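You operate a simulated robot arm through the tools that you are given. There is no shell and no other tool. Be economical: measure what you need, move in short steps, check, and stop when the job is done.

You run a simulated robot arm. Do the job below in one go: nothing can be reset, and whatever is moved stays where it is left.

Task
Fold the hem over, press it flat and turn both clips on to it.
Fine: press with the clapper before clipping; lay the clapper back where it lay.
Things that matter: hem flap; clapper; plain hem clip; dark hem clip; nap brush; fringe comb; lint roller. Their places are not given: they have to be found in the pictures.

The check looks at the end state, three seconds after you hand in, the way a careful person would. Anything else that was tipped, shoved, dropped, spilled or broken makes it a failure. Flat cloth is picked up by pressing the open fingertips on it (5 to 10 N) and closing them slowly along it; thin cloth reads only 2 to 8 mm in the jaws.

Robot
A 6-joint arm with a two-finger parallel gripper, fixed in place. Base frame: the origin is at the foot of the arm, x ahead of it, y to its left, z up; the work surface is at about z = 0.78. Units: m, degrees, N and s.
With the tool pointing down near the work surface it reaches from about 0.24 to 0.64 m from the base axis. Its first joint turns from -66.0 to 66.0 degrees. Payload 2.7 kg.
Tool frame: the origin (TCP) lies between the finger pads and is the grasp point; the fingertips stand 0.023 m ahead of it; z points along the fingers, y is the line along which they close. Largest opening 0.094 m; finger width 0.038, thickness 0.01; the body of the gripper, 0.054 by 0.096 m, starts 0.039 m behind the TCP.
Orientation is that of the tool frame in the base frame, as a unit quaternion [w, x, y, z]. With the fingers straight down and closing along the base's y, the tool's x points along the base's -x, its y along +y and its z along -z.

Tools
- The arm moves only by the tool jog_arm. Its argument "series" is a list of rows, each a list of 3 entries, a list of its own where there are three numbers: the turn, a rotation vector about the tool's x, y, z in degrees, then the shift along the tool's x, y, z in m, then the gripper command, from -1 (shut) to 1 (fully open), values between in proportion. In form: [[[ax, ay, az], [dx, dy, dz], claw], ...]. A call has 1 to 8 rows; each row shifts and turns the commanded pose from where the row before left it, along the tool's axes as they then stand. Each row takes 0.2 s and may step no farther than 0.05 m and 8.6 degrees from the row before; otherwise, or with a gripper value out of range, the whole call is refused. Where a pose cannot be reached the arm comes as near as it can. A force on the tool above 40 N (or 10 N above the force at the start of the call, whichever is more), or a blocked arm, ends the call early, and 0.2 s more pass. The fingers move at their own pace (about 0.045 m/s each) and stop on an object; they squeeze with about 31 N. The grip force told is the motor's: it shows also when the fingers shut on nothing. Time passes only in rows, and 0.2 s behind the last, so rows that do not move let the fingers close. It gives the time, the measured TCP pose, the force on the tool (base axes), the opening and the grip force at its end, in the units of the frame above (readings bear some noise).
- Cameras (640 x 400 px; columns grow to the right, rows downward): "scene" is fixed at [0.0695, -0.4314, 1.3839]; the picture's right is [0.80, -0.60, 0.00], its down [-0.40, -0.53, -0.75] and it looks along [0.45, 0.59, -0.67] (base axes); focal length 364 px, centre (320, 200). "wrist" rides on the gripper at [-0.039, 0, -0.044] in the tool frame; the picture's right is [0.00, -1.00, 0.00], its down [0.97, 0.00, -0.24] and it looks along [0.24, 0.00, 0.97] (tool axes); focal length 218 px, centre (320, 200).
- grab_frame(camera): a new picture of that camera. The clock stands still meanwhile.
- pixel_to_xyz(camera, pixels): for up to 12 pixels [column, row] of the newest picture of that camera ("zoom" is the newest enlarged one), the place [x, y, z] in the base frame of the surface seen there, good to about 0.003 m, but the place of the scene camera against the robot may be out by one fixed shift of up to 0.012 m in any direction. The clock stands still meanwhile.
- enlarge(camera, box): a new picture of the part [left, top, right, bottom] of that camera's present view, enlarged. The clock stands still meanwhile.
- hand_in(): hands the job in; it is judged then, once.

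Keep the steps short. Do not move on a guess: measure, check each grasp and each placing, and mend mistakes. In all there are 80 turns and 46 pictures (those below and enlarged ones count). Leave the gripper open and the arm clear of the work at the hand-in unless told otherwise, and finish with a single line.

The tools are called after "Emit:" as a command line: name --argument value ..., lists and objects as JSON in quotes. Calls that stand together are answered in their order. jog_arm: Moves the arm, as the interface text tells. Its arguments: {"type":"object","properties":{"series":{"type":"array","items":{"type":"array"}}},"required":["series"]} The other tools are called the same way: grab_frame (camera) takes a picture; pixel_to_xyz (camera, pixels) gives the place of the surface under pixels of a picture; enlarge (camera, box) takes an enlarged picture of a part of a camera's view; hand_in () hands the job in.

At the start:

```text
time: 0.0
tcp_pos: [0.353, 0.0248, 1.0952]
orientation: [0.0, -0.001, 1.0, 0.0]
ft_force: [0.1, -0.6, -0.2]
gripper_width: 0.0939
grasp_force: 0.2
```

scene: 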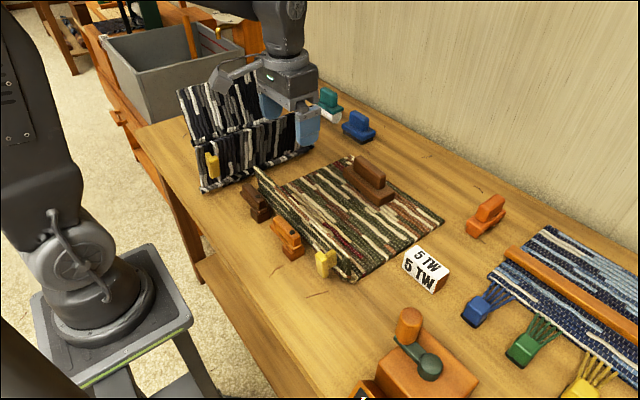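
wrist: 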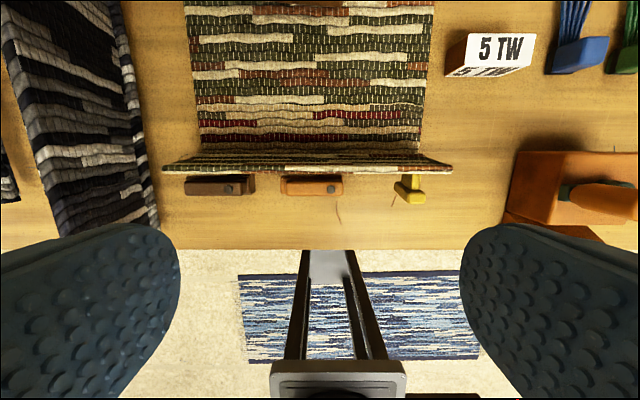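

I see a rug with a flap standing up along its near edge, two clips (dark and plain) in front of it, and a brown block on the rug. I'll enlarge these areas.

Emit:
enlarge --camera "scene" --box '[220, 140, 460, 290]'

Emit:
enlarge --camera "wrist" --box '[150, 100, 470, 300]'

Emit:
enlarge --camera "scene" --box '[300, 70, 540, 220]'

```text
2.67 times, centred on (340, 215) of scene
```

zoom: 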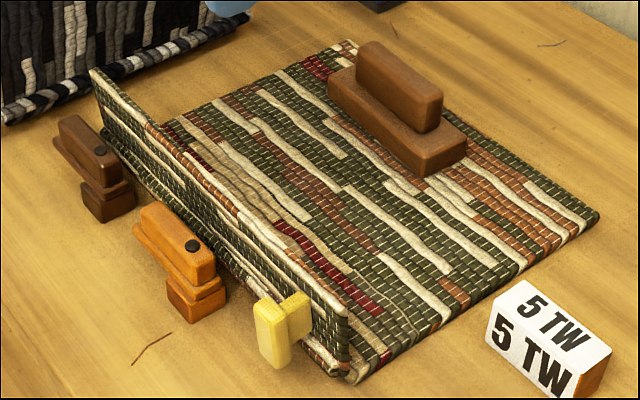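

```text
2.00 times, centred on (310, 200) of wrist
```

zoom: 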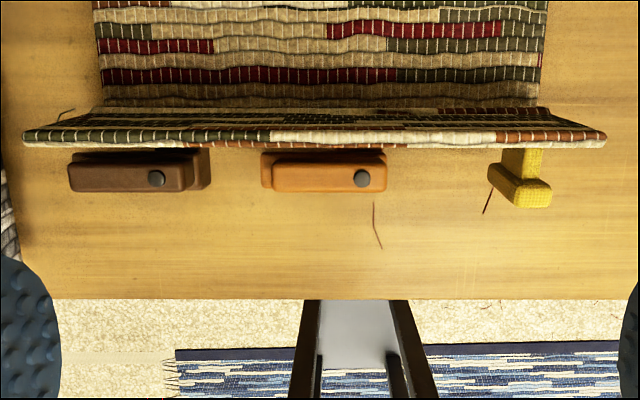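

```text
2.67 times, centred on (420, 145) of scene
```

zoom: 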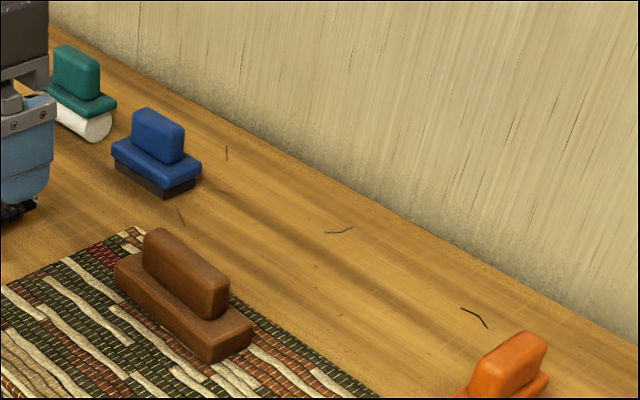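

Next I'll measure the key points in both pictures: flap top and base, clips, pins, tab, and the tools.

Emit:
pixel_to_xyz --camera "wrist" --pixels '[[166, 168], [448, 168], [300, 169], [205, 150], [418, 150], [300, 151], [228, 189], [331, 189], [190, 189], [287, 187], [403, 190], [412, 197]]'

Emit:
pixel_to_xyz --camera "scene" --pixels '[[255, 168], [350, 257], [258, 197], [292, 232], [243, 187], [275, 220], [320, 260], [327, 255], [365, 165], [380, 183], [376, 198], [345, 178]]'

Emit:
pixel_to_xyz --camera "zoom" --pixels '[[150, 235], [220, 290], [180, 255], [120, 262], [210, 355], [250, 325], [150, 115], [185, 135], [130, 145], [190, 180], [80, 60], [520, 345]]'

```text
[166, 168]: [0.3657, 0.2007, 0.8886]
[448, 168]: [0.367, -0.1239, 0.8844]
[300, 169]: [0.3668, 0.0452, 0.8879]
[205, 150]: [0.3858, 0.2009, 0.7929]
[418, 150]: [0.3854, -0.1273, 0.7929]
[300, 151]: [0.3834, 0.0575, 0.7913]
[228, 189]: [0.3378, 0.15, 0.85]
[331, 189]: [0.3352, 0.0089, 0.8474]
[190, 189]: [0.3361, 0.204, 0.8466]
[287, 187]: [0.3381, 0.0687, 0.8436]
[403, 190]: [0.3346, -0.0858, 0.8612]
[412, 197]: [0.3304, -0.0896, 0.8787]
```

```text
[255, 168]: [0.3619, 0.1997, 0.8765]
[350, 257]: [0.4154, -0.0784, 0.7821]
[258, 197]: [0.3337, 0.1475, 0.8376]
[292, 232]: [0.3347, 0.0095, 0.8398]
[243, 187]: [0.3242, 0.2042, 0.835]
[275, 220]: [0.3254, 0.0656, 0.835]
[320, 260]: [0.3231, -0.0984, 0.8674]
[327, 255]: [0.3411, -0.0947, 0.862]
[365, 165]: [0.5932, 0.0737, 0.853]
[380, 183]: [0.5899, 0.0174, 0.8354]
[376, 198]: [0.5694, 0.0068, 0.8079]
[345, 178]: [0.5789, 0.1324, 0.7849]
```

```text
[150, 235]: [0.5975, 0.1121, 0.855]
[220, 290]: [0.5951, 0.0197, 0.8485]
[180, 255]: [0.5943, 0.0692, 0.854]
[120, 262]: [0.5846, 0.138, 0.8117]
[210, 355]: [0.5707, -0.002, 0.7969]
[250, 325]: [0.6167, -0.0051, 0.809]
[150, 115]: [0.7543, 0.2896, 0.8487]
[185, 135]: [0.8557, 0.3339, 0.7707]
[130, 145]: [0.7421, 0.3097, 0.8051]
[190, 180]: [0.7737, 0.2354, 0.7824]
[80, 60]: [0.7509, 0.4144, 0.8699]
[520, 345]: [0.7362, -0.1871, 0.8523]
```

The scene camera reads about (+0.004, +0.003, +0.010) off from the wrist camera. I'll check the black rug on the left, since it's near the dark clip, and the label block on the right.

Emit:
enlarge --camera "scene" --box '[170, 60, 362, 200]'

Emit:
pixel_to_xyz --camera "scene" --pixels '[[204, 190], [197, 172], [213, 165], [308, 150], [207, 153], [415, 255], [411, 274], [440, 268], [255, 170], [312, 172], [350, 280], [440, 222]]'

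```text
2.86 times, centred on (266, 130) of scene
```

zoom: 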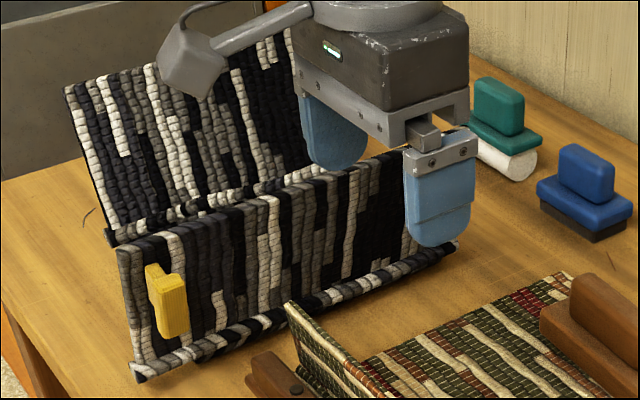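

```text
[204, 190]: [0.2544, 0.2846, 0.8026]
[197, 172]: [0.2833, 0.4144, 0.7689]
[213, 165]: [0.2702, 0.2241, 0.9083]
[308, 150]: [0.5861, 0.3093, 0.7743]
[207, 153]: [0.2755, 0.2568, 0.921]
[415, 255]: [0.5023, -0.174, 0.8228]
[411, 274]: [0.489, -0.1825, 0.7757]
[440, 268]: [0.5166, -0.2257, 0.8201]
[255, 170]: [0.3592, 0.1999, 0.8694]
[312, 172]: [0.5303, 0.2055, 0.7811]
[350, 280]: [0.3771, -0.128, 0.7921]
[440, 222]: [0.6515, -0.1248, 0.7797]
```

The black rug has a tab sticking out at about (0.27, 0.22, 0.91), and I'll keep clear of it. Next I'll go down on the -x side of the flap, with fingertips at z≈0.865 above the clip arms. The fingers stay half open for a wide push.

Emit:
jog_arm --series '[[[0, 0, 0], [0.045, 0.012, 0], 0.0], [[0, 0, 0], [0, 0, 0.045], 0.0], [[0, 0, 0], [0, 0, 0.045], 0.0], [[0, 0, 0], [0, 0, 0.045], 0.0], [[0, 0, 0], [0, 0, 0.045], 0.0], [[0, 0, 0], [0, 0, 0.025], 0.0], [[0, 0, 0], [0, 0, 0], 0.0]]'

```text
time: 1.6
tcp_pos: [0.3094, 0.0365, 0.8908]
orientation: [0.0, -0.001, 1.0, 0.0]
ft_force: [0.9, -0.3, -0.1]
gripper_width: 0.0473
grasp_force: 0.1
```

The fingertips are at z≈0.868. I'll push slowly in +x against the top of the flap and watch the force.

Emit:
jog_arm --series '[[[0, 0, 0], [-0.02, 0, 0.003], 0.0], [[0, 0, 0], [-0.015, 0, 0], 0.0], [[0, 0, 0], [-0.015, 0, 0], 0.0], [[0, 0, 0], [-0.015, 0, 0], 0.0], [[0, 0, 0], [-0.015, 0, 0], 0.0]]'

Emit:
grab_frame --camera "scene"

```text
time: 2.8
tcp_pos: [0.3876, 0.0379, 0.8875]
orientation: [-0.001, 0.0, 1.0, -0.001]
ft_force: [-0.4, 0.0, -1.3]
gripper_width: 0.0469
grasp_force: 0.1
```

```text
39 pictures are left
```

scene: 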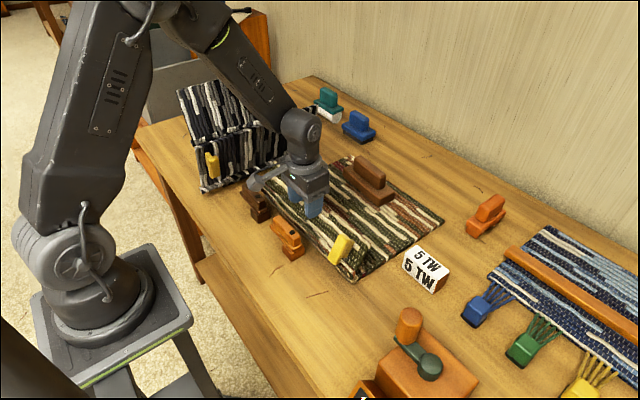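

The flap is turning at almost no force. I'll keep going along the arc, moving +x and down.

Emit:
jog_arm --series '[[[0, 0, 0], [-0.02, 0, 0.006], 0.0], [[0, 0, 0], [-0.02, 0, 0.012], 0.0], [[0, 0, 0], [-0.015, 0, 0.014], 0.0], [[0, 0, 0], [-0.01, 0, 0.012], 0.0], [[0, 0, 0], [0, 0, 0.008], 0.0]]'

Emit:
enlarge --camera "scene" --box '[220, 140, 460, 290]'

```text
time: 4.0
tcp_pos: [0.4536, 0.0381, 0.8346]
orientation: [0.0, 0.0, 1.0, 0.0]
ft_force: [-0.3, 0.4, 0.0]
gripper_width: 0.0472
grasp_force: 0.1
```

```text
2.67 times, centred on (340, 215) of scene
```

zoom: 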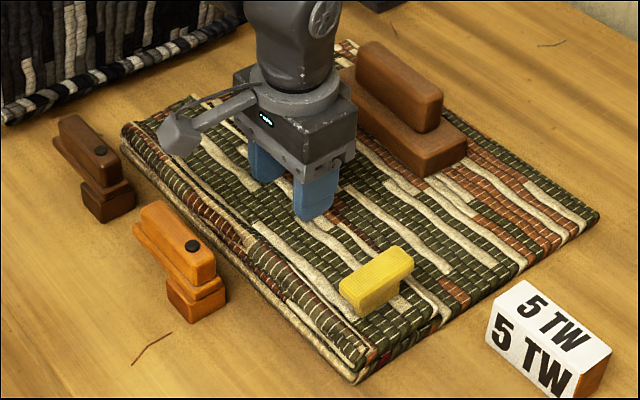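

The flap has gone over. I'll retreat upward and check from the wrist that it stays down.

Emit:
jog_arm --series '[[[0, 0, 0], [0, 0, -0.03], 0.0], [[0, 0, 0], [0, 0, -0.045], 0.0], [[0, 0, 0], [0, 0, -0.045], 0.0], [[0, 0, 0], [0.03, 0, -0.03], 0.5], [[0, 0, 0], [0, 0, 0], 0.5]]'

Emit:
grab_frame --camera "wrist"

Emit:
grab_frame --camera "scene"

```text
time: 5.2
tcp_pos: [0.4239, 0.037, 0.986]
orientation: [0.0, -0.001, 1.0, 0.001]
ft_force: [-0.1, 0.3, 0.1]
gripper_width: 0.0704
grasp_force: 0.1
```

```text
37 pictures are left
```

wrist: 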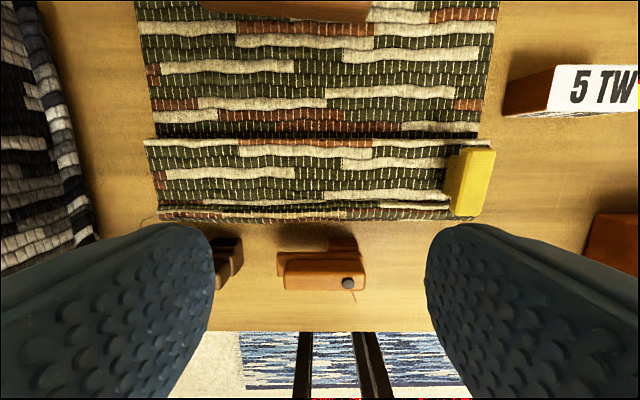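

```text
36 pictures are left
```

scene: 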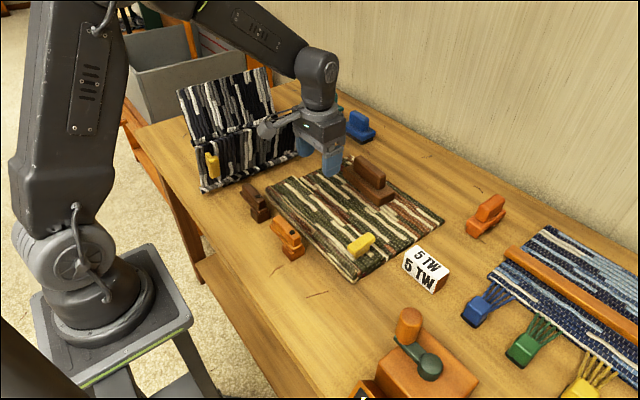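

Emit:
pixel_to_xyz --camera "wrist" --pixels '[[160, 145], [300, 145], [440, 145], [165, 180], [300, 180], [430, 180], [165, 208], [300, 210], [430, 208], [470, 155], [470, 175], [300, 120]]'

Emit:
enlarge --camera "scene" --box '[320, 140, 440, 215]'

```text
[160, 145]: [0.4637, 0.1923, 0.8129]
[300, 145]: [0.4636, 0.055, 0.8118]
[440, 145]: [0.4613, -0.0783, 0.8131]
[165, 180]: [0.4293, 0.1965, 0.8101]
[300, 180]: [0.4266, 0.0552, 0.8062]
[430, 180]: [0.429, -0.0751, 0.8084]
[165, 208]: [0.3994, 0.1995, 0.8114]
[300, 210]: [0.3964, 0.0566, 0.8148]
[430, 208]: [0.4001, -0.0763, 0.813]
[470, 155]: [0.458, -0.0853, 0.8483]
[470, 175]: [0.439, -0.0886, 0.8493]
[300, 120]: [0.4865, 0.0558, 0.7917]
```

```text
5.33 times, centred on (380, 178) of scene
```

zoom: 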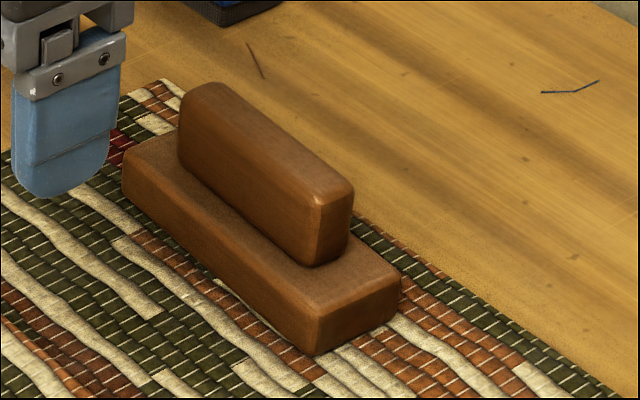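

The flap is lying at z≈0.81, spanning x 0.39–0.467. Next I'll measure the clapper precisely.

Emit:
pixel_to_xyz --camera "zoom" --pixels '[[210, 95], [330, 190], [270, 145], [190, 110], [312, 207], [345, 190], [125, 165], [318, 325], [395, 285], [318, 350], [145, 145], [375, 262]]'

```text
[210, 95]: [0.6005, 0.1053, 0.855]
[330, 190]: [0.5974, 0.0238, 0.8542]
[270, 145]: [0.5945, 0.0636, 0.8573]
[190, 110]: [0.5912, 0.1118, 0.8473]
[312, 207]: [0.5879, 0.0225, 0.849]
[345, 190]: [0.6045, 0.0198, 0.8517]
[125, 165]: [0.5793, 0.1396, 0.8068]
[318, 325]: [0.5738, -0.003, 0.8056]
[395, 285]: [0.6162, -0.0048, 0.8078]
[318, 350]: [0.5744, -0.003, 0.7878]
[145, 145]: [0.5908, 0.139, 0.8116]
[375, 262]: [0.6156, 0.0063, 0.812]
```

The handle centre, corrected, is at about (0.600, 0.070), with its top at z≈0.867 and the base top at ≈0.82. I'll turn the tool -90° so the fingers close along x, and move over it.

Emit:
jog_arm --series '[[[0, 0, -8.5], [0, 0, 0], 0.5], [[0, 0, -8.5], [0, 0, 0], 0.5], [[0, 0, -8.5], [0, 0, 0], 0.5], [[0, 0, -8.5], [0, 0, 0], 0.5], [[0, 0, -8.5], [0, 0, 0], 0.5], [[0, 0, -8.5], [0, 0, 0], 0.5], [[0, 0, -8.5], [0, 0, 0], 0.5], [[0, 0, -8.5], [0, 0, 0], 0.5]]'

Emit:
jog_arm --series '[[[0, 0, -8.5], [0, 0, 0], 0.2], [[0, 0, -8.5], [0, 0, 0], 0.2], [[0, 0, -5], [0, 0, 0], 0.2], [[0, 0, 0], [0, 0, 0], 0.2]]'

```text
time: 7.0
tcp_pos: [0.4234, 0.038, 0.9846]
orientation: [0.0, -0.561, 0.828, 0.001]
ft_force: [0.0, -0.5, -1.4]
gripper_width: 0.0708
grasp_force: 0.0
```

```text
time: 8.0
tcp_pos: [0.4246, 0.037, 0.985]
orientation: [-0.001, 0.709, -0.705, 0.0]
ft_force: [0.0, -0.8, -0.1]
gripper_width: 0.0565
grasp_force: 0.1
```

The tool's x is now base -y and its y is base -x. I'll move over the clapper and look before going down.

Emit:
jog_arm --series '[[[0, 0, 0], [-0.008, -0.044, 0], 0.2], [[0, 0, 0], [-0.008, -0.044, 0], 0.2], [[0, 0, 0], [-0.008, -0.044, 0], 0.2], [[0, 0, 0], [-0.008, -0.043, 0], 0.2], [[0, 0, 0], [0, 0, 0], 0.2]]'

Emit:
grab_frame --camera "wrist"

```text
time: 9.2
tcp_pos: [0.5969, 0.0703, 0.9851]
orientation: [0.0, 0.708, -0.706, 0.0]
ft_force: [-0.7, -0.4, 0.4]
gripper_width: 0.0562
grasp_force: 0.1
```

```text
34 pictures are left
```

wrist: 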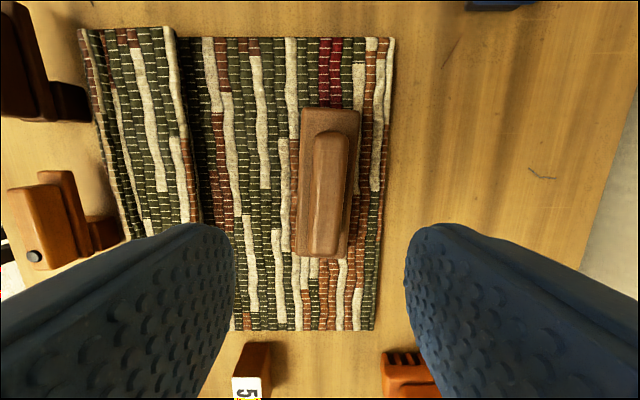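

Emit:
pixel_to_xyz --camera "wrist" --pixels '[[316, 140], [346, 140], [310, 245], [338, 245], [332, 133], [324, 254], [304, 112], [357, 116], [297, 245], [346, 245], [355, 160], [303, 160]]'

```text
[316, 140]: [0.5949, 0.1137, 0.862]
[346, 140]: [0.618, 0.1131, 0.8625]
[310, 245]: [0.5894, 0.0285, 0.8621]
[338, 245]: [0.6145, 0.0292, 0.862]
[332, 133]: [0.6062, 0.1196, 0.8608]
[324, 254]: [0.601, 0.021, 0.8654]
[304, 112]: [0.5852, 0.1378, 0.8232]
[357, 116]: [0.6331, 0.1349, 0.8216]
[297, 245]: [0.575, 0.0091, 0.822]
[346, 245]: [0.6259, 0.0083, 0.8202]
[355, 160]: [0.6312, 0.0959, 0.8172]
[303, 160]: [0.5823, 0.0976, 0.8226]
```

The handle centre is at (0.604, 0.070), with a yaw of about 3° clockwise. I'll align to it and go down to TCP z 0.852.

Emit:
jog_arm --series '[[[0, 0, 3], [0, -0.007, 0], 0.2], [[0, 0, 0], [0, 0, 0.045], 0.2], [[0, 0, 0], [0, 0, 0.045], 0.2], [[0, 0, 0], [0, 0, 0.03], 0.2], [[0, 0, 0], [0, 0, 0.013], 0.2], [[0, 0, 0], [0, 0, 0], 0.2]]'

Emit:
grab_frame --camera "wrist"

```text
time: 10.6
tcp_pos: [0.6056, 0.0699, 0.852]
orientation: [0.0, -0.689, 0.725, 0.0]
ft_force: [0.0, 1.1, 0.0]
gripper_width: 0.0565
grasp_force: 0.2
```

```text
33 pictures are left
```

wrist: 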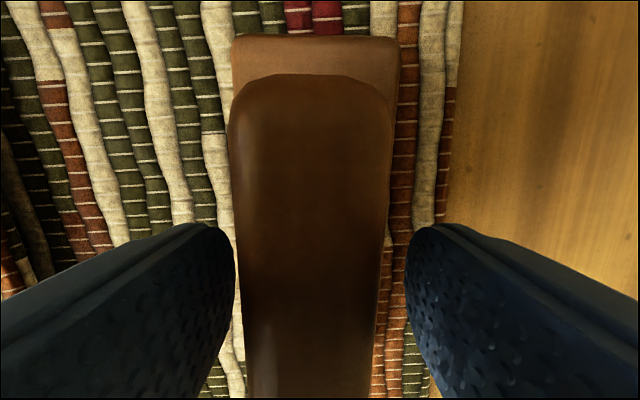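

It's well aligned, so I'll close on the handle.

Emit:
jog_arm --series '[[[0, 0, 0], [0, 0.0015, 0], 0.0], [[0, 0, 0], [0, 0, 0], -0.3], [[0, 0, 0], [0, 0, 0], -0.6], [[0, 0, 0], [0, 0, 0], -1], [[0, 0, 0], [0, 0, 0], -1], [[0, 0, 0], [0, 0, 0], -1]]'

```text
time: 12.0
tcp_pos: [0.604, 0.0712, 0.8532]
orientation: [0.0, -0.689, 0.724, 0.0]
ft_force: [-0.5, 0.9, 0.3]
gripper_width: 0.0276
grasp_force: 30.4
```

It's held at width 0.0276. I'll lift, square the yaw, and carry it over the left part of the hem at (0.425, 0.125).

Emit:
jog_arm --series '[[[0, 0, 0], [0, 0, -0.02], -1], [[0, 0, 0], [0, 0, -0.05], -1], [[0, 0, -2.8], [0, 0, 0], -1], [[0, 0, 0], [-0.014, 0.045, 0], -1], [[0, 0, 0], [-0.014, 0.045, 0], -1], [[0, 0, 0], [-0.014, 0.045, 0], -1], [[0, 0, 0], [-0.014, 0.043, 0], -1], [[0, 0, 0], [0, 0, 0], -1]]'

Emit:
grab_frame --camera "scene"

```text
time: 13.8
tcp_pos: [0.4259, 0.126, 0.9222]
orientation: [0.0, -0.707, 0.708, 0.0]
ft_force: [-0.3, -0.8, -3.3]
gripper_width: 0.0276
grasp_force: 31.0
```

```text
32 pictures are left
```

scene: 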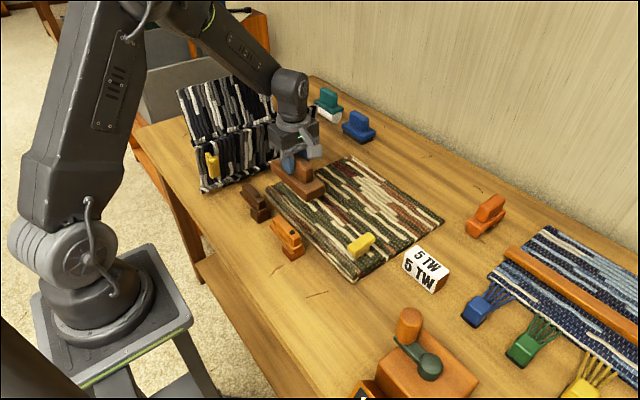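

The load reads 3.3 N. I'll lower it to just above the flap, then step down gently.

Emit:
jog_arm --series '[[[0, 0, 0], [0, 0, 0.025], -1], [[0, 0, 0], [0, 0, 0.02], -1], [[0, 0, 0], [0, 0, 0.003], -1], [[0, 0, 0], [0, 0, 0.002], -1], [[0, 0, 0], [0, 0, 0], -1]]'

```text
time: 15.0
tcp_pos: [0.427, 0.1248, 0.8715]
orientation: [0.0, -0.707, 0.708, 0.001]
ft_force: [-0.5, -1.2, -4.1]
gripper_width: 0.0278
grasp_force: 30.9
```

Emit:
jog_arm --series '[[[0, 0, 0], [0, 0, 0.0015], -1], [[0, 0, 0], [0, 0, 0.0015], -1], [[0, 0, 0], [0, 0, 0.0015], -1]]'

```text
time: 15.8
tcp_pos: [0.4269, 0.1262, 0.8669]
orientation: [0.0, -0.707, 0.707, 0.0]
ft_force: [0.2, -0.3, -3.3]
gripper_width: 0.0279
grasp_force: 31.2
```

Emit:
jog_arm --series '[[[0, 0, 0], [0, 0, 0.0015], -1], [[0, 0, 0], [0, 0, 0.0015], -1], [[0, 0, 0], [0, 0, 0], -1]]'

```text
time: 16.6
tcp_pos: [0.4254, 0.1262, 0.8656]
orientation: [0.0, -0.707, 0.707, 0.0]
ft_force: [-0.4, -0.1, -3.1]
gripper_width: 0.0278
grasp_force: 31.2
```

There's no contact yet, so I'll go on in small steps.

Emit:
jog_arm --series '[[[0, 0, 0], [0, 0, 0.0015], -1], [[0, 0, 0], [0, 0, 0.0015], -1], [[0, 0, 0], [0, 0, 0], -1]]'

Emit:
enlarge --camera "scene" --box '[230, 130, 390, 230]'

```text
time: 17.4
tcp_pos: [0.4256, 0.1266, 0.8631]
orientation: [0.0, -0.707, 0.708, -0.001]
ft_force: [-8.7, -4.1, 27.3]
gripper_width: 0.028
grasp_force: 30.6
```

```text
4.00 times, centred on (310, 180) of scene
```

zoom: 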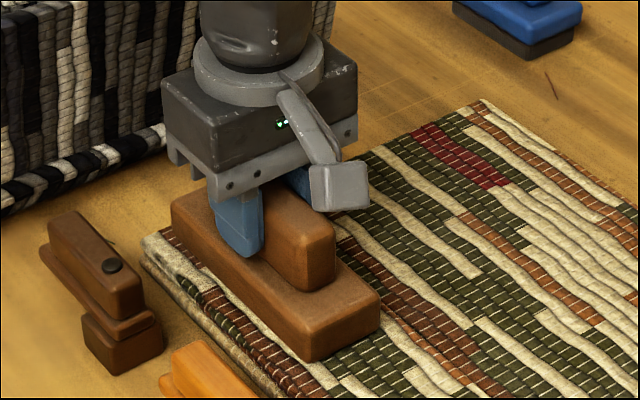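

It's firmly pressed at about 30 N. I'll hold for a second, then lift.

Emit:
jog_arm --series '[[[0, 0, 0], [0, 0, 0], -1], [[0, 0, 0], [0, 0, 0], -1], [[0, 0, 0], [0, 0, 0], -1], [[0, 0, 0], [0, 0, 0], -1], [[0, 0, 0], [0, 0, 0], -1], [[0, 0, 0], [0, 0, 0], -1]]'

Emit:
jog_arm --series '[[[0, 0, 0], [0, 0, -0.01], -1], [[0, 0, 0], [0, 0, -0.02], -1], [[0, 0, 0], [0.036, 0, 0], -1], [[0, 0, 0], [0.036, 0, 0], -1], [[0, 0, 0], [0.035, 0, 0], -1], [[0, 0, 0], [0, 0, 0.015], -1], [[0, 0, 0], [0, 0, 0.01], -1], [[0, 0, 0], [0, 0, 0], -1]]'

Emit:
enlarge --camera "scene" --box '[250, 160, 410, 290]'

```text
time: 18.8
tcp_pos: [0.4265, 0.1273, 0.8633]
orientation: [0.001, -0.706, 0.708, -0.001]
ft_force: [-4.6, -0.8, 26.2]
gripper_width: 0.0279
grasp_force: 30.2
```

```text
time: 20.6
tcp_pos: [0.4257, 0.019, 0.8667]
orientation: [0.0, -0.706, 0.708, 0.0]
ft_force: [-1.2, -0.4, -2.9]
gripper_width: 0.0278
grasp_force: 30.7
```

```text
3.08 times, centred on (330, 225) of scene
```

zoom: 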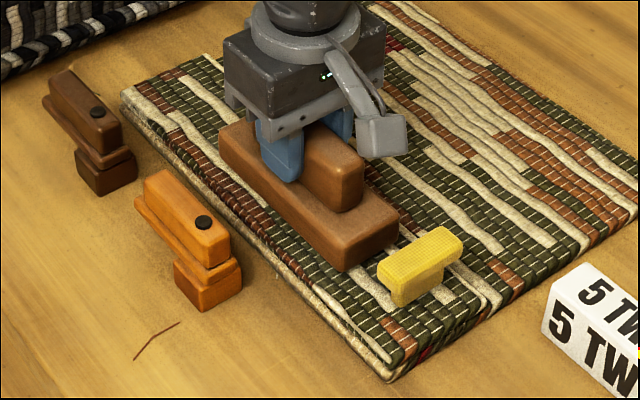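

The left part now looks flat. Here the clapper clears the yellow tab, so I'll press down.

Emit:
jog_arm --series '[[[0, 0, 0], [0, 0, 0.0015], -1], [[0, 0, 0], [0, 0, 0.0015], -1], [[0, 0, 0], [0, 0, 0], -1]]'

```text
time: 21.4
tcp_pos: [0.4265, 0.0185, 0.8638]
orientation: [0.0, -0.706, 0.708, 0.0]
ft_force: [0.3, 0.3, -3.1]
gripper_width: 0.0277
grasp_force: 31.4
```

Emit:
jog_arm --series '[[[0, 0, 0], [0, 0, 0.001], -1], [[0, 0, 0], [0, 0, 0.001], -1], [[0, 0, 0], [0, 0, 0], -1]]'

```text
time: 22.2
tcp_pos: [0.4267, 0.0183, 0.8626]
orientation: [-0.001, -0.706, 0.708, 0.0]
ft_force: [-2.7, -0.8, 5.6]
gripper_width: 0.0277
grasp_force: 30.6
```

Emit:
jog_arm --series '[[[0, 0, 0], [0, 0, 0.0007], -1], [[0, 0, 0], [0, 0, 0.0007], -1], [[0, 0, 0], [0, 0, 0], -1], [[0, 0, 0], [0, 0, 0], -1], [[0, 0, 0], [0, 0, 0], -1], [[0, 0, 0], [0, 0, 0], -1], [[0, 0, 0], [0, 0, 0], -1]]'

```text
time: 23.8
tcp_pos: [0.4257, 0.0193, 0.8617]
orientation: [0.001, -0.707, 0.708, -0.002]
ft_force: [-2.7, -0.5, 27.5]
gripper_width: 0.028
grasp_force: 30.3
```

Both parts are pressed at about 30 N. I'll lift and carry the clapper back above its place at (0.604, 0.0705).

Emit:
jog_arm --series '[[[0, 0, 0], [0, 0, -0.02], -1], [[0, 0, 0], [0, 0, -0.045], -1], [[0, 0, 0], [-0.013, -0.045, 0], -1], [[0, 0, 0], [-0.013, -0.045, 0], -1], [[0, 0, 0], [-0.013, -0.045, 0], -1], [[0, 0, 0], [-0.012, -0.043, 0], -1], [[0, 0, 2.8], [0, 0, 0], -1], [[0, 0, 0], [0, 0, 0], -1]]'

```text
time: 25.6
tcp_pos: [0.6044, 0.0694, 0.9259]
orientation: [0.0, -0.689, 0.725, 0.0]
ft_force: [-0.6, 0.2, -3.8]
gripper_width: 0.0278
grasp_force: 30.8
```

Emit:
jog_arm --series '[[[0, 0, 0], [-0.001, 0, 0.03], -1], [[0, 0, 0], [0, 0, 0.03], -1], [[0, 0, 0], [0, 0, 0.009], -1], [[0, 0, 0], [0, 0, 0.002], -1], [[0, 0, 0], [0, 0, 0], -1]]'

Emit:
enlarge --camera "scene" --box '[320, 140, 440, 215]'

```text
time: 26.8
tcp_pos: [0.6035, 0.0712, 0.8535]
orientation: [0.0, -0.689, 0.725, 0.0]
ft_force: [0.7, -0.4, -4.0]
gripper_width: 0.0278
grasp_force: 30.7
```

```text
5.33 times, centred on (380, 178) of scene
```

zoom: 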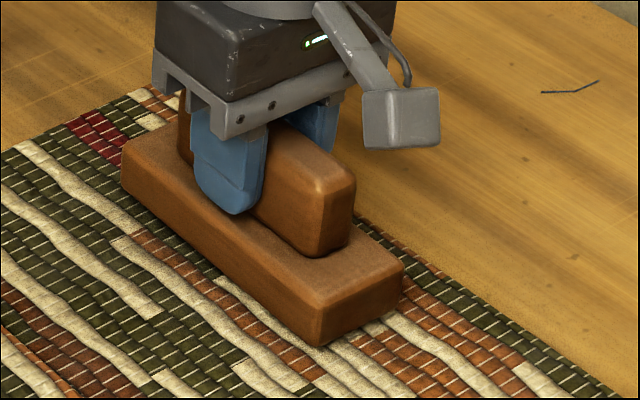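

It matches the original spot and is still 1–2 mm up. I'll lower it until it touches.

Emit:
jog_arm --series '[[[0, 0, 0], [0, 0, 0.001], -1], [[0, 0, 0], [0, 0, 0.001], -1], [[0, 0, 0], [0, 0, 0], -1]]'

```text
time: 27.6
tcp_pos: [0.6046, 0.0698, 0.8518]
orientation: [-0.001, -0.69, 0.724, 0.0]
ft_force: [-0.5, 0.0, -3.8]
gripper_width: 0.028
grasp_force: 31.2
```

Emit:
jog_arm --series '[[[0, 0, 0], [0, 0, 0.001], -1], [[0, 0, 0], [0, 0, 0.0005], -1], [[0, 0, 0], [0, 0, 0], -1]]'

```text
time: 28.4
tcp_pos: [0.6046, 0.0709, 0.8514]
orientation: [0.001, -0.689, 0.725, 0.0]
ft_force: [0.1, -0.1, -3.9]
gripper_width: 0.0278
grasp_force: 30.3
```

Emit:
jog_arm --series '[[[0, 0, 0], [0, 0, 0.001], -1], [[0, 0, 0], [0, 0, 0.0005], -1], [[0, 0, 0], [0, 0, 0], -1]]'

```text
time: 29.2
tcp_pos: [0.6038, 0.071, 0.8493]
orientation: [0.001, -0.689, 0.725, -0.001]
ft_force: [0.9, 0.3, -1.0]
gripper_width: 0.0278
grasp_force: 31.1
```

The table is now taking the load, so I'll release, rise, and look.

Emit:
jog_arm --series '[[[0, 0, 0], [0, 0, 0], -0.3], [[0, 0, 0], [0, 0, 0], 0.0], [[0, 0, 0], [0, 0, 0], 0.2], [[0, 0, 0], [0, 0, 0], 0.2], [[0, 0, 0], [0, 0, -0.03], 0.2], [[0, 0, 0], [0, 0, -0.045], 0.2], [[0, 0, 0], [0, 0, -0.045], 0.2], [[0, 0, 0], [0, 0.04, -0.03], 0.2]]'

Emit:
enlarge --camera "scene" --box '[320, 140, 440, 215]'

Emit:
enlarge --camera "scene" --box '[220, 160, 412, 290]'

```text
time: 31.0
tcp_pos: [0.5628, 0.072, 0.9985]
orientation: [0.0, -0.689, 0.725, 0.001]
ft_force: [-0.8, -0.3, -0.8]
gripper_width: 0.0566
grasp_force: 0.0
```

```text
5.33 times, centred on (380, 178) of scene
```

zoom: 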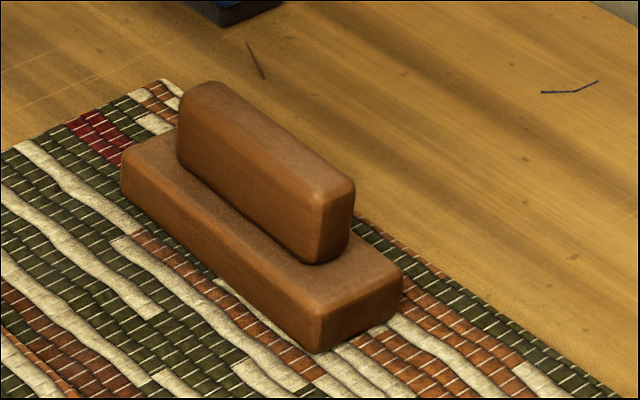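

```text
3.08 times, centred on (316, 225) of scene
```

zoom: 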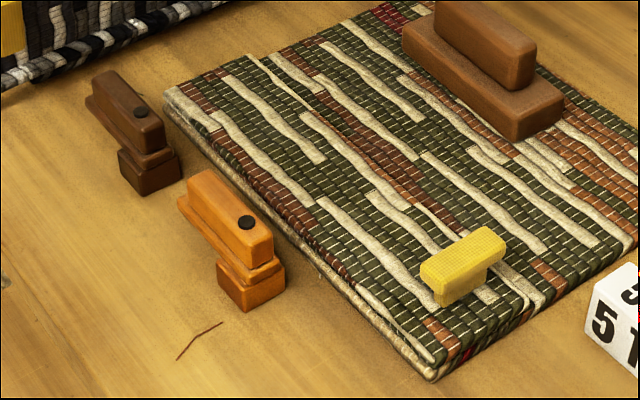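

The clapper is back and the hem is flat. I'll move above the clips to measure them with the wrist camera.

Emit:
jog_arm --series '[[[0, 0, -2.8], [0, 0, 0], 0.2], [[0, 0, 0], [-0.006, 0.045, 0], 0.2], [[0, 0, 0], [-0.006, 0.045, 0], 0.2], [[0, 0, 0], [-0.006, 0.045, 0], 0.2], [[0, 0, 0], [-0.006, 0.045, 0], 0.2], [[0, 0, 0], [-0.006, 0.043, 0], 0.2], [[0, 0, 0], [0, 0, 0], 0.2]]'

Emit:
grab_frame --camera "wrist"

```text
time: 32.6
tcp_pos: [0.3415, 0.1029, 0.9986]
orientation: [0.0, -0.706, 0.708, 0.001]
ft_force: [0.2, 0.6, 0.6]
gripper_width: 0.0563
grasp_force: 0.0
```

```text
26 pictures are left
```

wrist: 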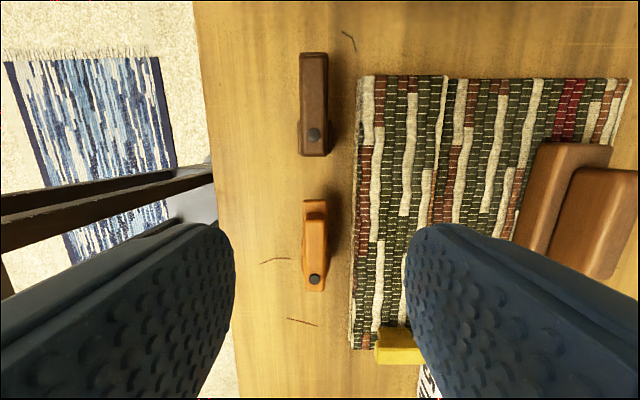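

Emit:
enlarge --camera "wrist" --box '[270, 40, 390, 300]'

Emit:
pixel_to_xyz --camera "wrist" --pixels '[[314, 57], [303, 90], [325, 90], [314, 134], [306, 152], [323, 152], [315, 204], [306, 235], [324, 235], [315, 280], [305, 225], [358, 140]]'

```text
1.54 times, centred on (330, 170) of wrist
```

zoom: 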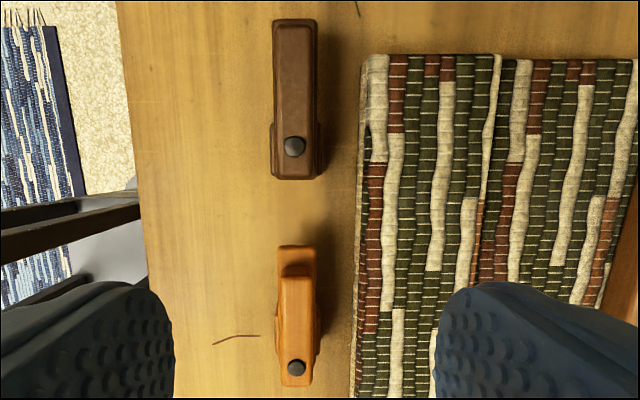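

```text
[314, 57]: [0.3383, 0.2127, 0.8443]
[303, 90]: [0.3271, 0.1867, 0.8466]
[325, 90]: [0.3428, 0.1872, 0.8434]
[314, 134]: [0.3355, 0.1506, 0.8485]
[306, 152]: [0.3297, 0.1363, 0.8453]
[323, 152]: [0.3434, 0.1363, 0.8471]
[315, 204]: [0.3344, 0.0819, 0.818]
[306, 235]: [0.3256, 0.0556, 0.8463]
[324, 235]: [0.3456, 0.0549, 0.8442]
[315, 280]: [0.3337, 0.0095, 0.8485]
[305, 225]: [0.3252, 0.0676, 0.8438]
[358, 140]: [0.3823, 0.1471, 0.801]
```

The pivots are at about (0.335, 0.150) for the dark clip and (0.334, 0.0095) for the plain one. The arms are 0.02 wide with tops at z≈0.845. I'll straddle the plain clip's arm at (0.335, 0.050).

Emit:
jog_arm --series '[[[0, 0, 0], [0.045, 0.007, 0], 0.2], [[0, 0, 0], [0.008, 0, 0.03], 0.2], [[0, 0, 0], [0, 0, 0.045], 0.2], [[0, 0, 0], [0, 0, 0.04], 0.2], [[0, 0, 0], [0, 0, 0.033], 0.2], [[0, 0, 0], [0, 0, 0], 0.2]]'

Emit:
grab_frame --camera "wrist"

Emit:
enlarge --camera "scene" --box '[240, 180, 360, 280]'

```text
time: 34.0
tcp_pos: [0.3343, 0.0498, 0.8515]
orientation: [-0.001, -0.707, 0.708, 0.0]
ft_force: [-0.9, 0.3, -0.1]
gripper_width: 0.0566
grasp_force: 0.1
```

```text
24 pictures are left
```

wrist: 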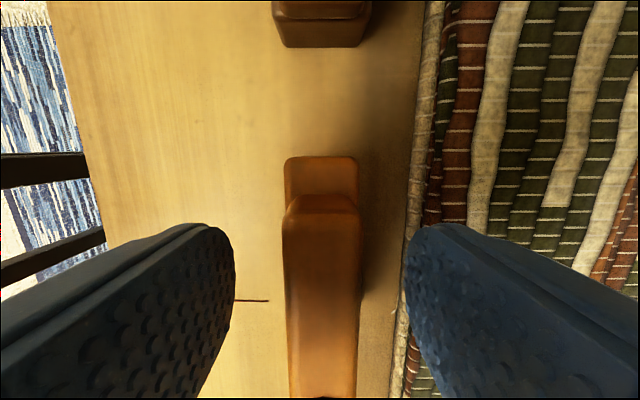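

```text
4.00 times, centred on (300, 230) of scene
```

zoom: 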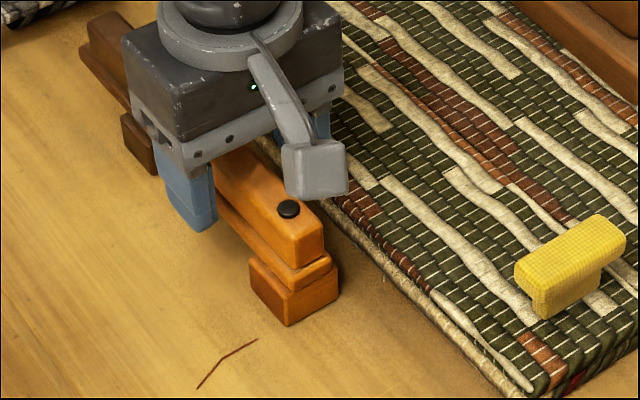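

It's centred. I'll lower 3 mm and close on the arm.

Emit:
jog_arm --series '[[[0, 0, 0], [0, 0, 0.003], 0.0], [[0, 0, 0], [0, 0, 0], -0.3], [[0, 0, 0], [0, 0, 0], -0.5], [[0, 0, 0], [0, 0, 0], -0.7], [[0, 0, 0], [0, 0, 0], -0.8], [[0, 0, 0], [0, 0, 0], -0.8]]'

```text
time: 35.4
tcp_pos: [0.336, 0.0506, 0.8487]
orientation: [0.001, -0.706, 0.708, 0.0]
ft_force: [9.5, -1.2, -7.9]
gripper_width: 0.0218
grasp_force: 45.0
```

It's gripped at 0.0218. I'll turn it a little clockwise about the pivot and check.

Emit:
jog_arm --series '[[[0, 0, 5], [0, -0.00355, 0], -0.8], [[0, 0, 5], [0, -0.00355, 0], -0.8], [[0, 0, 5], [0, -0.00355, 0], -0.8]]'

```text
time: 36.2
tcp_pos: [0.3458, 0.0485, 0.8483]
orientation: [0.001, -0.607, 0.795, -0.001]
ft_force: [9.3, -7.3, 0.1]
gripper_width: 0.0218
grasp_force: 44.7
```

It follows the arc well, so I'll continue.

Emit:
jog_arm --series '[[[0, 0, 5], [0.0001, -0.00355, 0], -0.8], [[0, 0, 5], [0.0001, -0.00355, 0], -0.8], [[0, 0, 5], [0.0001, -0.00355, 0], -0.8], [[0, 0, 5], [0.0001, -0.00355, 0], -0.8], [[0, 0, 5], [0.0001, -0.00355, 0], -0.8]]'

```text
time: 37.4
tcp_pos: [0.3602, 0.0413, 0.8486]
orientation: [0.0, -0.422, 0.907, 0.0]
ft_force: [8.0, -7.4, 13.9]
gripper_width: 0.0221
grasp_force: 45.2
```

The arc is good at 40°, but there is 14 N upward. I'll look for contact with the hem edge.

Emit:
enlarge --camera "scene" --box '[240, 180, 360, 280]'

Emit:
grab_frame --camera "wrist"

```text
4.00 times, centred on (300, 230) of scene
```

zoom: 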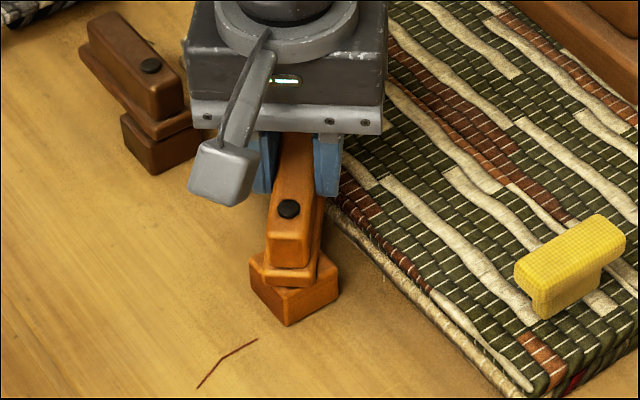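

```text
21 pictures are left
```

wrist: 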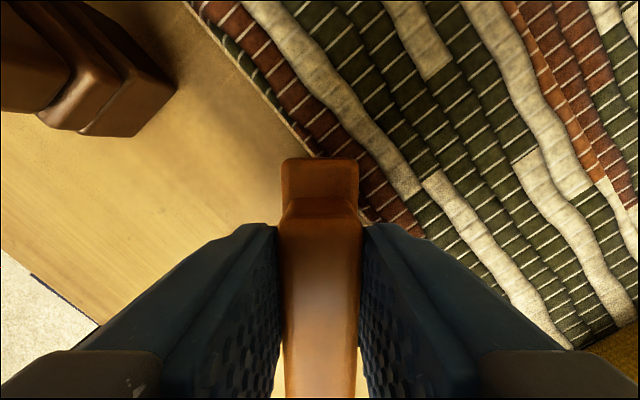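

The arm is riding over the hem edge. I'll ease up 0.7 mm and carry on turning.

Emit:
jog_arm --series '[[[0, 0, 5], [0.0001, -0.00355, -0.0007], -0.8], [[0, 0, 5], [0.0001, -0.00355, 0], -0.8], [[0, 0, 5], [0.0001, -0.00355, 0], -0.8], [[0, 0, 5], [0.0001, -0.00355, 0], -0.8]]'

```text
time: 38.4
tcp_pos: [0.3698, 0.0296, 0.8472]
orientation: [-0.001, -0.256, 0.967, 0.001]
ft_force: [0.3, -6.7, -2.4]
gripper_width: 0.0219
grasp_force: 44.6
```

Emit:
jog_arm --series '[[[0, 0, 5], [0.0002, -0.00355, 0], -0.8], [[0, 0, 5], [0.0002, -0.00355, 0], -0.8], [[0, 0, 5], [0.0002, -0.00355, 0], -0.8], [[0, 0, 5], [0.0002, -0.00355, 0], -0.8], [[0, 0, 5], [0.0002, -0.00355, 0], -0.8], [[0, 0, 5], [0.0002, -0.00355, 0], -0.8], [[0, 0, 0], [0, 0, 0], -0.8]]'

Emit:
enlarge --camera "scene" --box '[240, 180, 360, 280]'

```text
time: 40.0
tcp_pos: [0.3749, 0.0105, 0.8493]
orientation: [-0.001, 0.001, 1.0, 0.0]
ft_force: [0.6, 12.5, -6.9]
gripper_width: 0.0223
grasp_force: 45.3
```

```text
4.00 times, centred on (300, 230) of scene
```

zoom: 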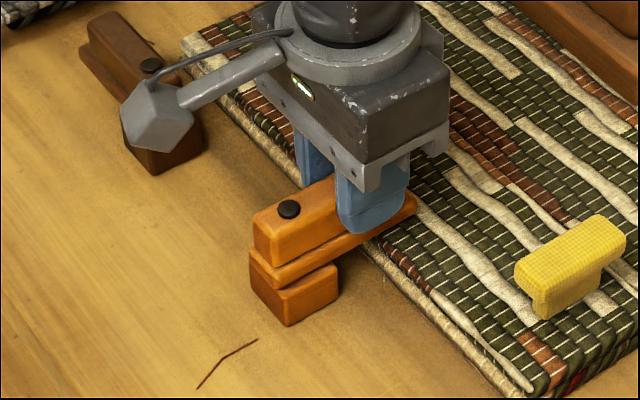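

The plain clip now points straight over the hem. I'll release it and rise.

Emit:
jog_arm --series '[[[0, 0, 0], [0, 0, 0], -0.4], [[0, 0, 0], [0, 0, 0], -0.1], [[0, 0, 0], [0, 0, 0], 0.1], [[0, 0, 0], [0, 0, 0], 0.1], [[0, 0, 0], [0, 0, -0.03], 0.1], [[0, 0, 0], [0, 0, -0.045], 0.1], [[0, 0, 0], [0, 0, -0.045], 0.1], [[0, 0, -8.5], [0, 0, -0.03], 0.1]]'

Emit:
grab_frame --camera "wrist"

Emit:
jog_arm --series '[[[0, 0, -8.5], [0, 0, 0], 0.1], [[0, 0, -8.5], [0, 0, 0], 0.1], [[0, 0, -8.5], [0, 0, 0], 0.1], [[0, 0, -8.5], [0, 0, 0], 0.1], [[0, 0, -8.5], [0, 0, 0], 0.1], [[0, 0, -8.5], [0, 0, 0], 0.1], [[0, 0, -8.5], [0, 0, 0], 0.1], [[0, 0, -8.5], [0, 0, 0], 0.1]]'

Emit:
jog_arm --series '[[[0, 0, -8.5], [0, 0, 0], 0.1], [[0, 0, -5], [0, 0, 0], 0.1], [[0, 0, 0], [0, 0, 0], 0.1]]'

```text
time: 41.8
tcp_pos: [0.3738, 0.0121, 0.9997]
orientation: [-0.001, -0.074, 0.997, 0.001]
ft_force: [0.3, -0.5, -1.2]
gripper_width: 0.0517
grasp_force: 0.2
```

```text
19 pictures are left
```

wrist: 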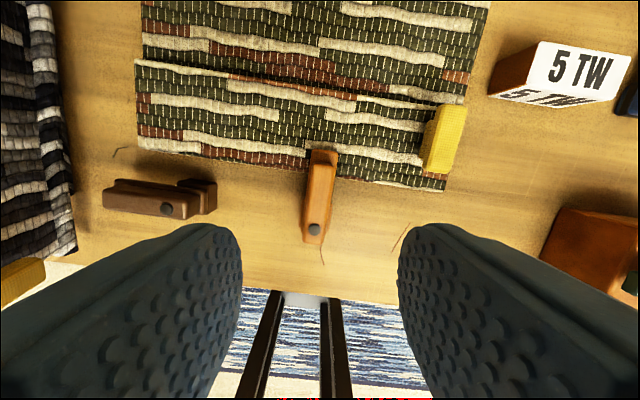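

```text
time: 43.6
tcp_pos: [0.3747, 0.0091, 0.9985]
orientation: [0.0, -0.619, 0.785, 0.001]
ft_force: [0.2, -0.6, 0.0]
gripper_width: 0.052
grasp_force: 0.1
```

```text
time: 44.4
tcp_pos: [0.3754, 0.0091, 0.999]
orientation: [0.0, 0.707, -0.707, 0.0]
ft_force: [-0.1, 0.4, 0.0]
gripper_width: 0.0518
grasp_force: 0.0
```

The plain clip stayed in place. I'll go above the dark clip's arm at about (0.3355, 0.1845), staying high to clear the black rug's tab, and look.

Emit:
jog_arm --series '[[[0, 0, 0], [-0.0439, 0.02, 0], 0.1], [[0, 0, 0], [-0.0439, 0.02, 0], 0.1], [[0, 0, 0], [-0.0439, 0, 0], 0.1], [[0, 0, 0], [-0.0439, 0, 0], 0.1], [[0, 0, 0], [0, 0, 0], 0.1]]'

Emit:
grab_frame --camera "wrist"

Emit:
grab_frame --camera "scene"

```text
time: 45.6
tcp_pos: [0.3359, 0.185, 0.9995]
orientation: [0.0, -0.707, 0.707, 0.001]
ft_force: [0.5, -0.1, -0.4]
gripper_width: 0.0517
grasp_force: 0.0
```

```text
18 pictures are left
```

wrist: 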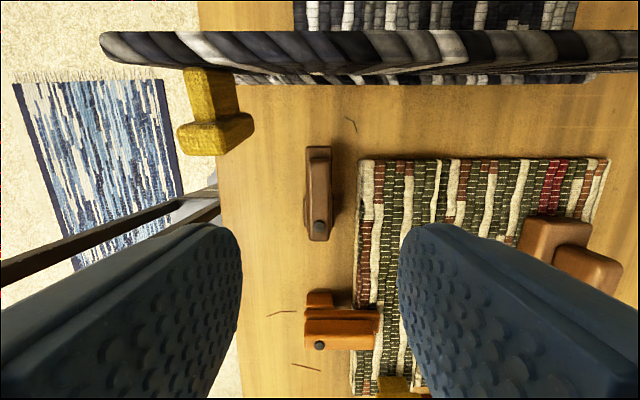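

```text
17 pictures are left
```

scene: 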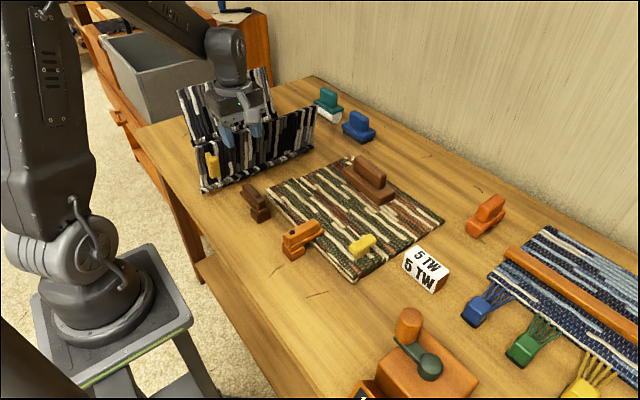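

Emit:
pixel_to_xyz --camera "wrist" --pixels '[[248, 125], [215, 145], [200, 132], [240, 118], [330, 70], [330, 40], [319, 150], [320, 228], [309, 190], [328, 190], [319, 236], [225, 80]]'

```text
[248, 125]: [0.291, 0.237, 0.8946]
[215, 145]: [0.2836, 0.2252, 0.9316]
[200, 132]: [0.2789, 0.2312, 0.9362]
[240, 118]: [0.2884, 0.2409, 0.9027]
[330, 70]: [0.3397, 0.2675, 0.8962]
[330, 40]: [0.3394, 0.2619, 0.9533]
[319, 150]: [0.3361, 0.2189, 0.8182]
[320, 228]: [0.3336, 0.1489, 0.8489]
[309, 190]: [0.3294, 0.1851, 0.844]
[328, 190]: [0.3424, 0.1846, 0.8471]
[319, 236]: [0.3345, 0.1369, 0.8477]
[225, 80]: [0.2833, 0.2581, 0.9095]
```

The tab's nearest corner is at x≤0.293, y≥0.222. I'll grip closer to the pivot, at y=0.180, which leaves about 15 mm of clearance. Now going down.

Emit:
jog_arm --series '[[[0, 0, 0], [0.005, 0.001, 0.03], 0.1], [[0, 0, 0], [0, 0, 0.045], 0.1], [[0, 0, 0], [0, 0, 0.04], 0.1], [[0, 0, 0], [0, 0, 0.025], 0.1], [[0, 0, 0], [0, 0, 0.011], 0.1], [[0, 0, 0], [0, 0, 0], 0.1]]'

Emit:
enlarge --camera "scene" --box '[190, 130, 310, 230]'

Emit:
grab_frame --camera "wrist"

```text
time: 47.0
tcp_pos: [0.336, 0.1808, 0.8478]
orientation: [0.0, -0.706, 0.708, 0.0]
ft_force: [0.0, -1.1, 0.1]
gripper_width: 0.0514
grasp_force: 0.1
```

```text
4.00 times, centred on (250, 180) of scene
```

zoom: 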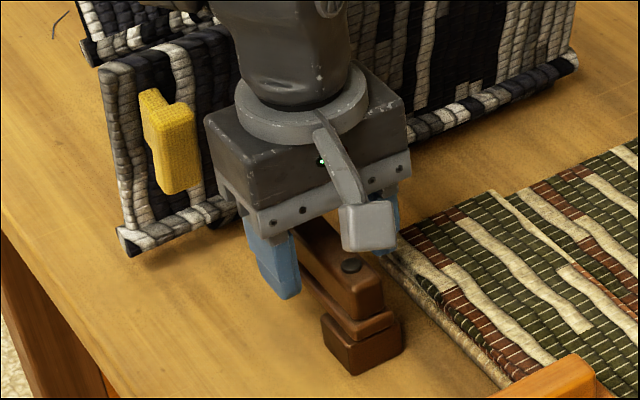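

```text
15 pictures are left
```

wrist: 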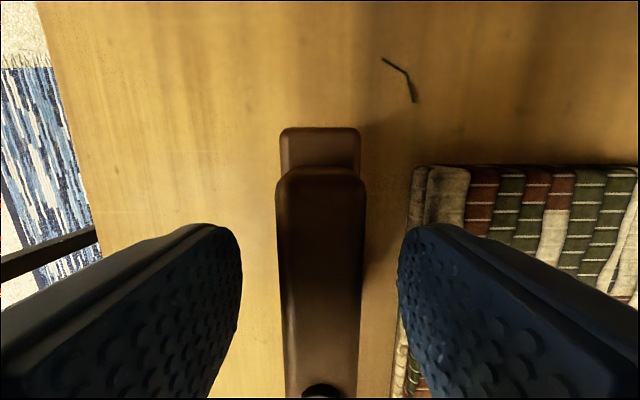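

It's centred and clear, so I'll close.

Emit:
jog_arm --series '[[[0, 0, 0], [0, 0, 0], -0.1], [[0, 0, 0], [0, 0, 0], -0.4], [[0, 0, 0], [0, 0, 0], -0.6], [[0, 0, 0], [0, 0, 0], -0.8], [[0, 0, 0], [0, 0, 0], -0.8]]'

```text
time: 48.2
tcp_pos: [0.3353, 0.1785, 0.8477]
orientation: [-0.001, -0.706, 0.708, 0.0]
ft_force: [4.1, -1.1, -2.8]
gripper_width: 0.0222
grasp_force: 45.3
```

It's gripped. I'll turn clockwise with radius ≈0.0305.

Emit:
jog_arm --series '[[[0, 0, 5], [0.0001, -0.00268, 0], -0.8], [[0, 0, 5], [0.0001, -0.00268, 0], -0.8], [[0, 0, 5], [0.0001, -0.00268, 0], -0.8], [[0, 0, 5], [0.0001, -0.00268, 0], -0.8], [[0, 0, 5], [0.0001, -0.00268, 0], -0.8], [[0, 0, 5], [0.0001, -0.00268, 0], -0.8]]'

```text
time: 49.6
tcp_pos: [0.3508, 0.1757, 0.8466]
orientation: [0.0, -0.498, 0.867, 0.001]
ft_force: [-1.0, -2.4, -6.2]
gripper_width: 0.0215
grasp_force: 44.5
```

Emit:
jog_arm --series '[[[0, 0, 5], [0.0001, -0.00268, 0], -0.8], [[0, 0, 5], [0.0001, -0.00268, 0], -0.8], [[0, 0, 5], [0.0001, -0.00268, 0], -0.8], [[0, 0, 5], [0.0001, -0.00268, 0], -0.8], [[0, 0, 5], [0.0001, -0.00268, 0], -0.8], [[0, 0, 5], [0.0001, -0.00268, 0], -0.8]]'

Emit:
jog_arm --series '[[[0, 0, 5], [0.0001, -0.00268, 0], -0.8], [[0, 0, 5], [0.0001, -0.00268, 0], -0.8], [[0, 0, 5], [0.0001, -0.00268, 0], -0.8], [[0, 0, 5], [0.0001, -0.00268, 0], -0.8], [[0, 0, 5], [0.0001, -0.00268, 0], -0.8], [[0, 0, 5], [0.0001, -0.00268, 0], -0.8], [[0, 0, 0], [0, 0, 0], -0.8]]'

Emit:
enlarge --camera "scene" --box '[210, 140, 330, 240]'

```text
time: 51.0
tcp_pos: [0.3606, 0.1646, 0.8479]
orientation: [-0.001, -0.257, 0.966, -0.001]
ft_force: [-11.0, 3.0, 1.2]
gripper_width: 0.0218
grasp_force: 44.7
```

```text
time: 52.6
tcp_pos: [0.3649, 0.151, 0.8488]
orientation: [0.0, 0.001, 1.0, 0.0]
ft_force: [-18.8, 22.3, -5.4]
gripper_width: 0.0219
grasp_force: 45.2
```

```text
4.00 times, centred on (270, 190) of scene
```

zoom: 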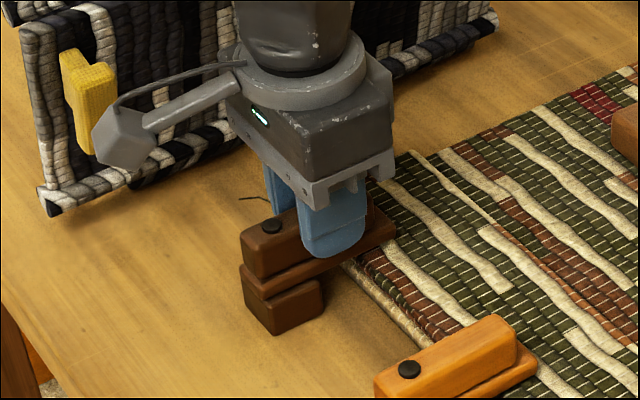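

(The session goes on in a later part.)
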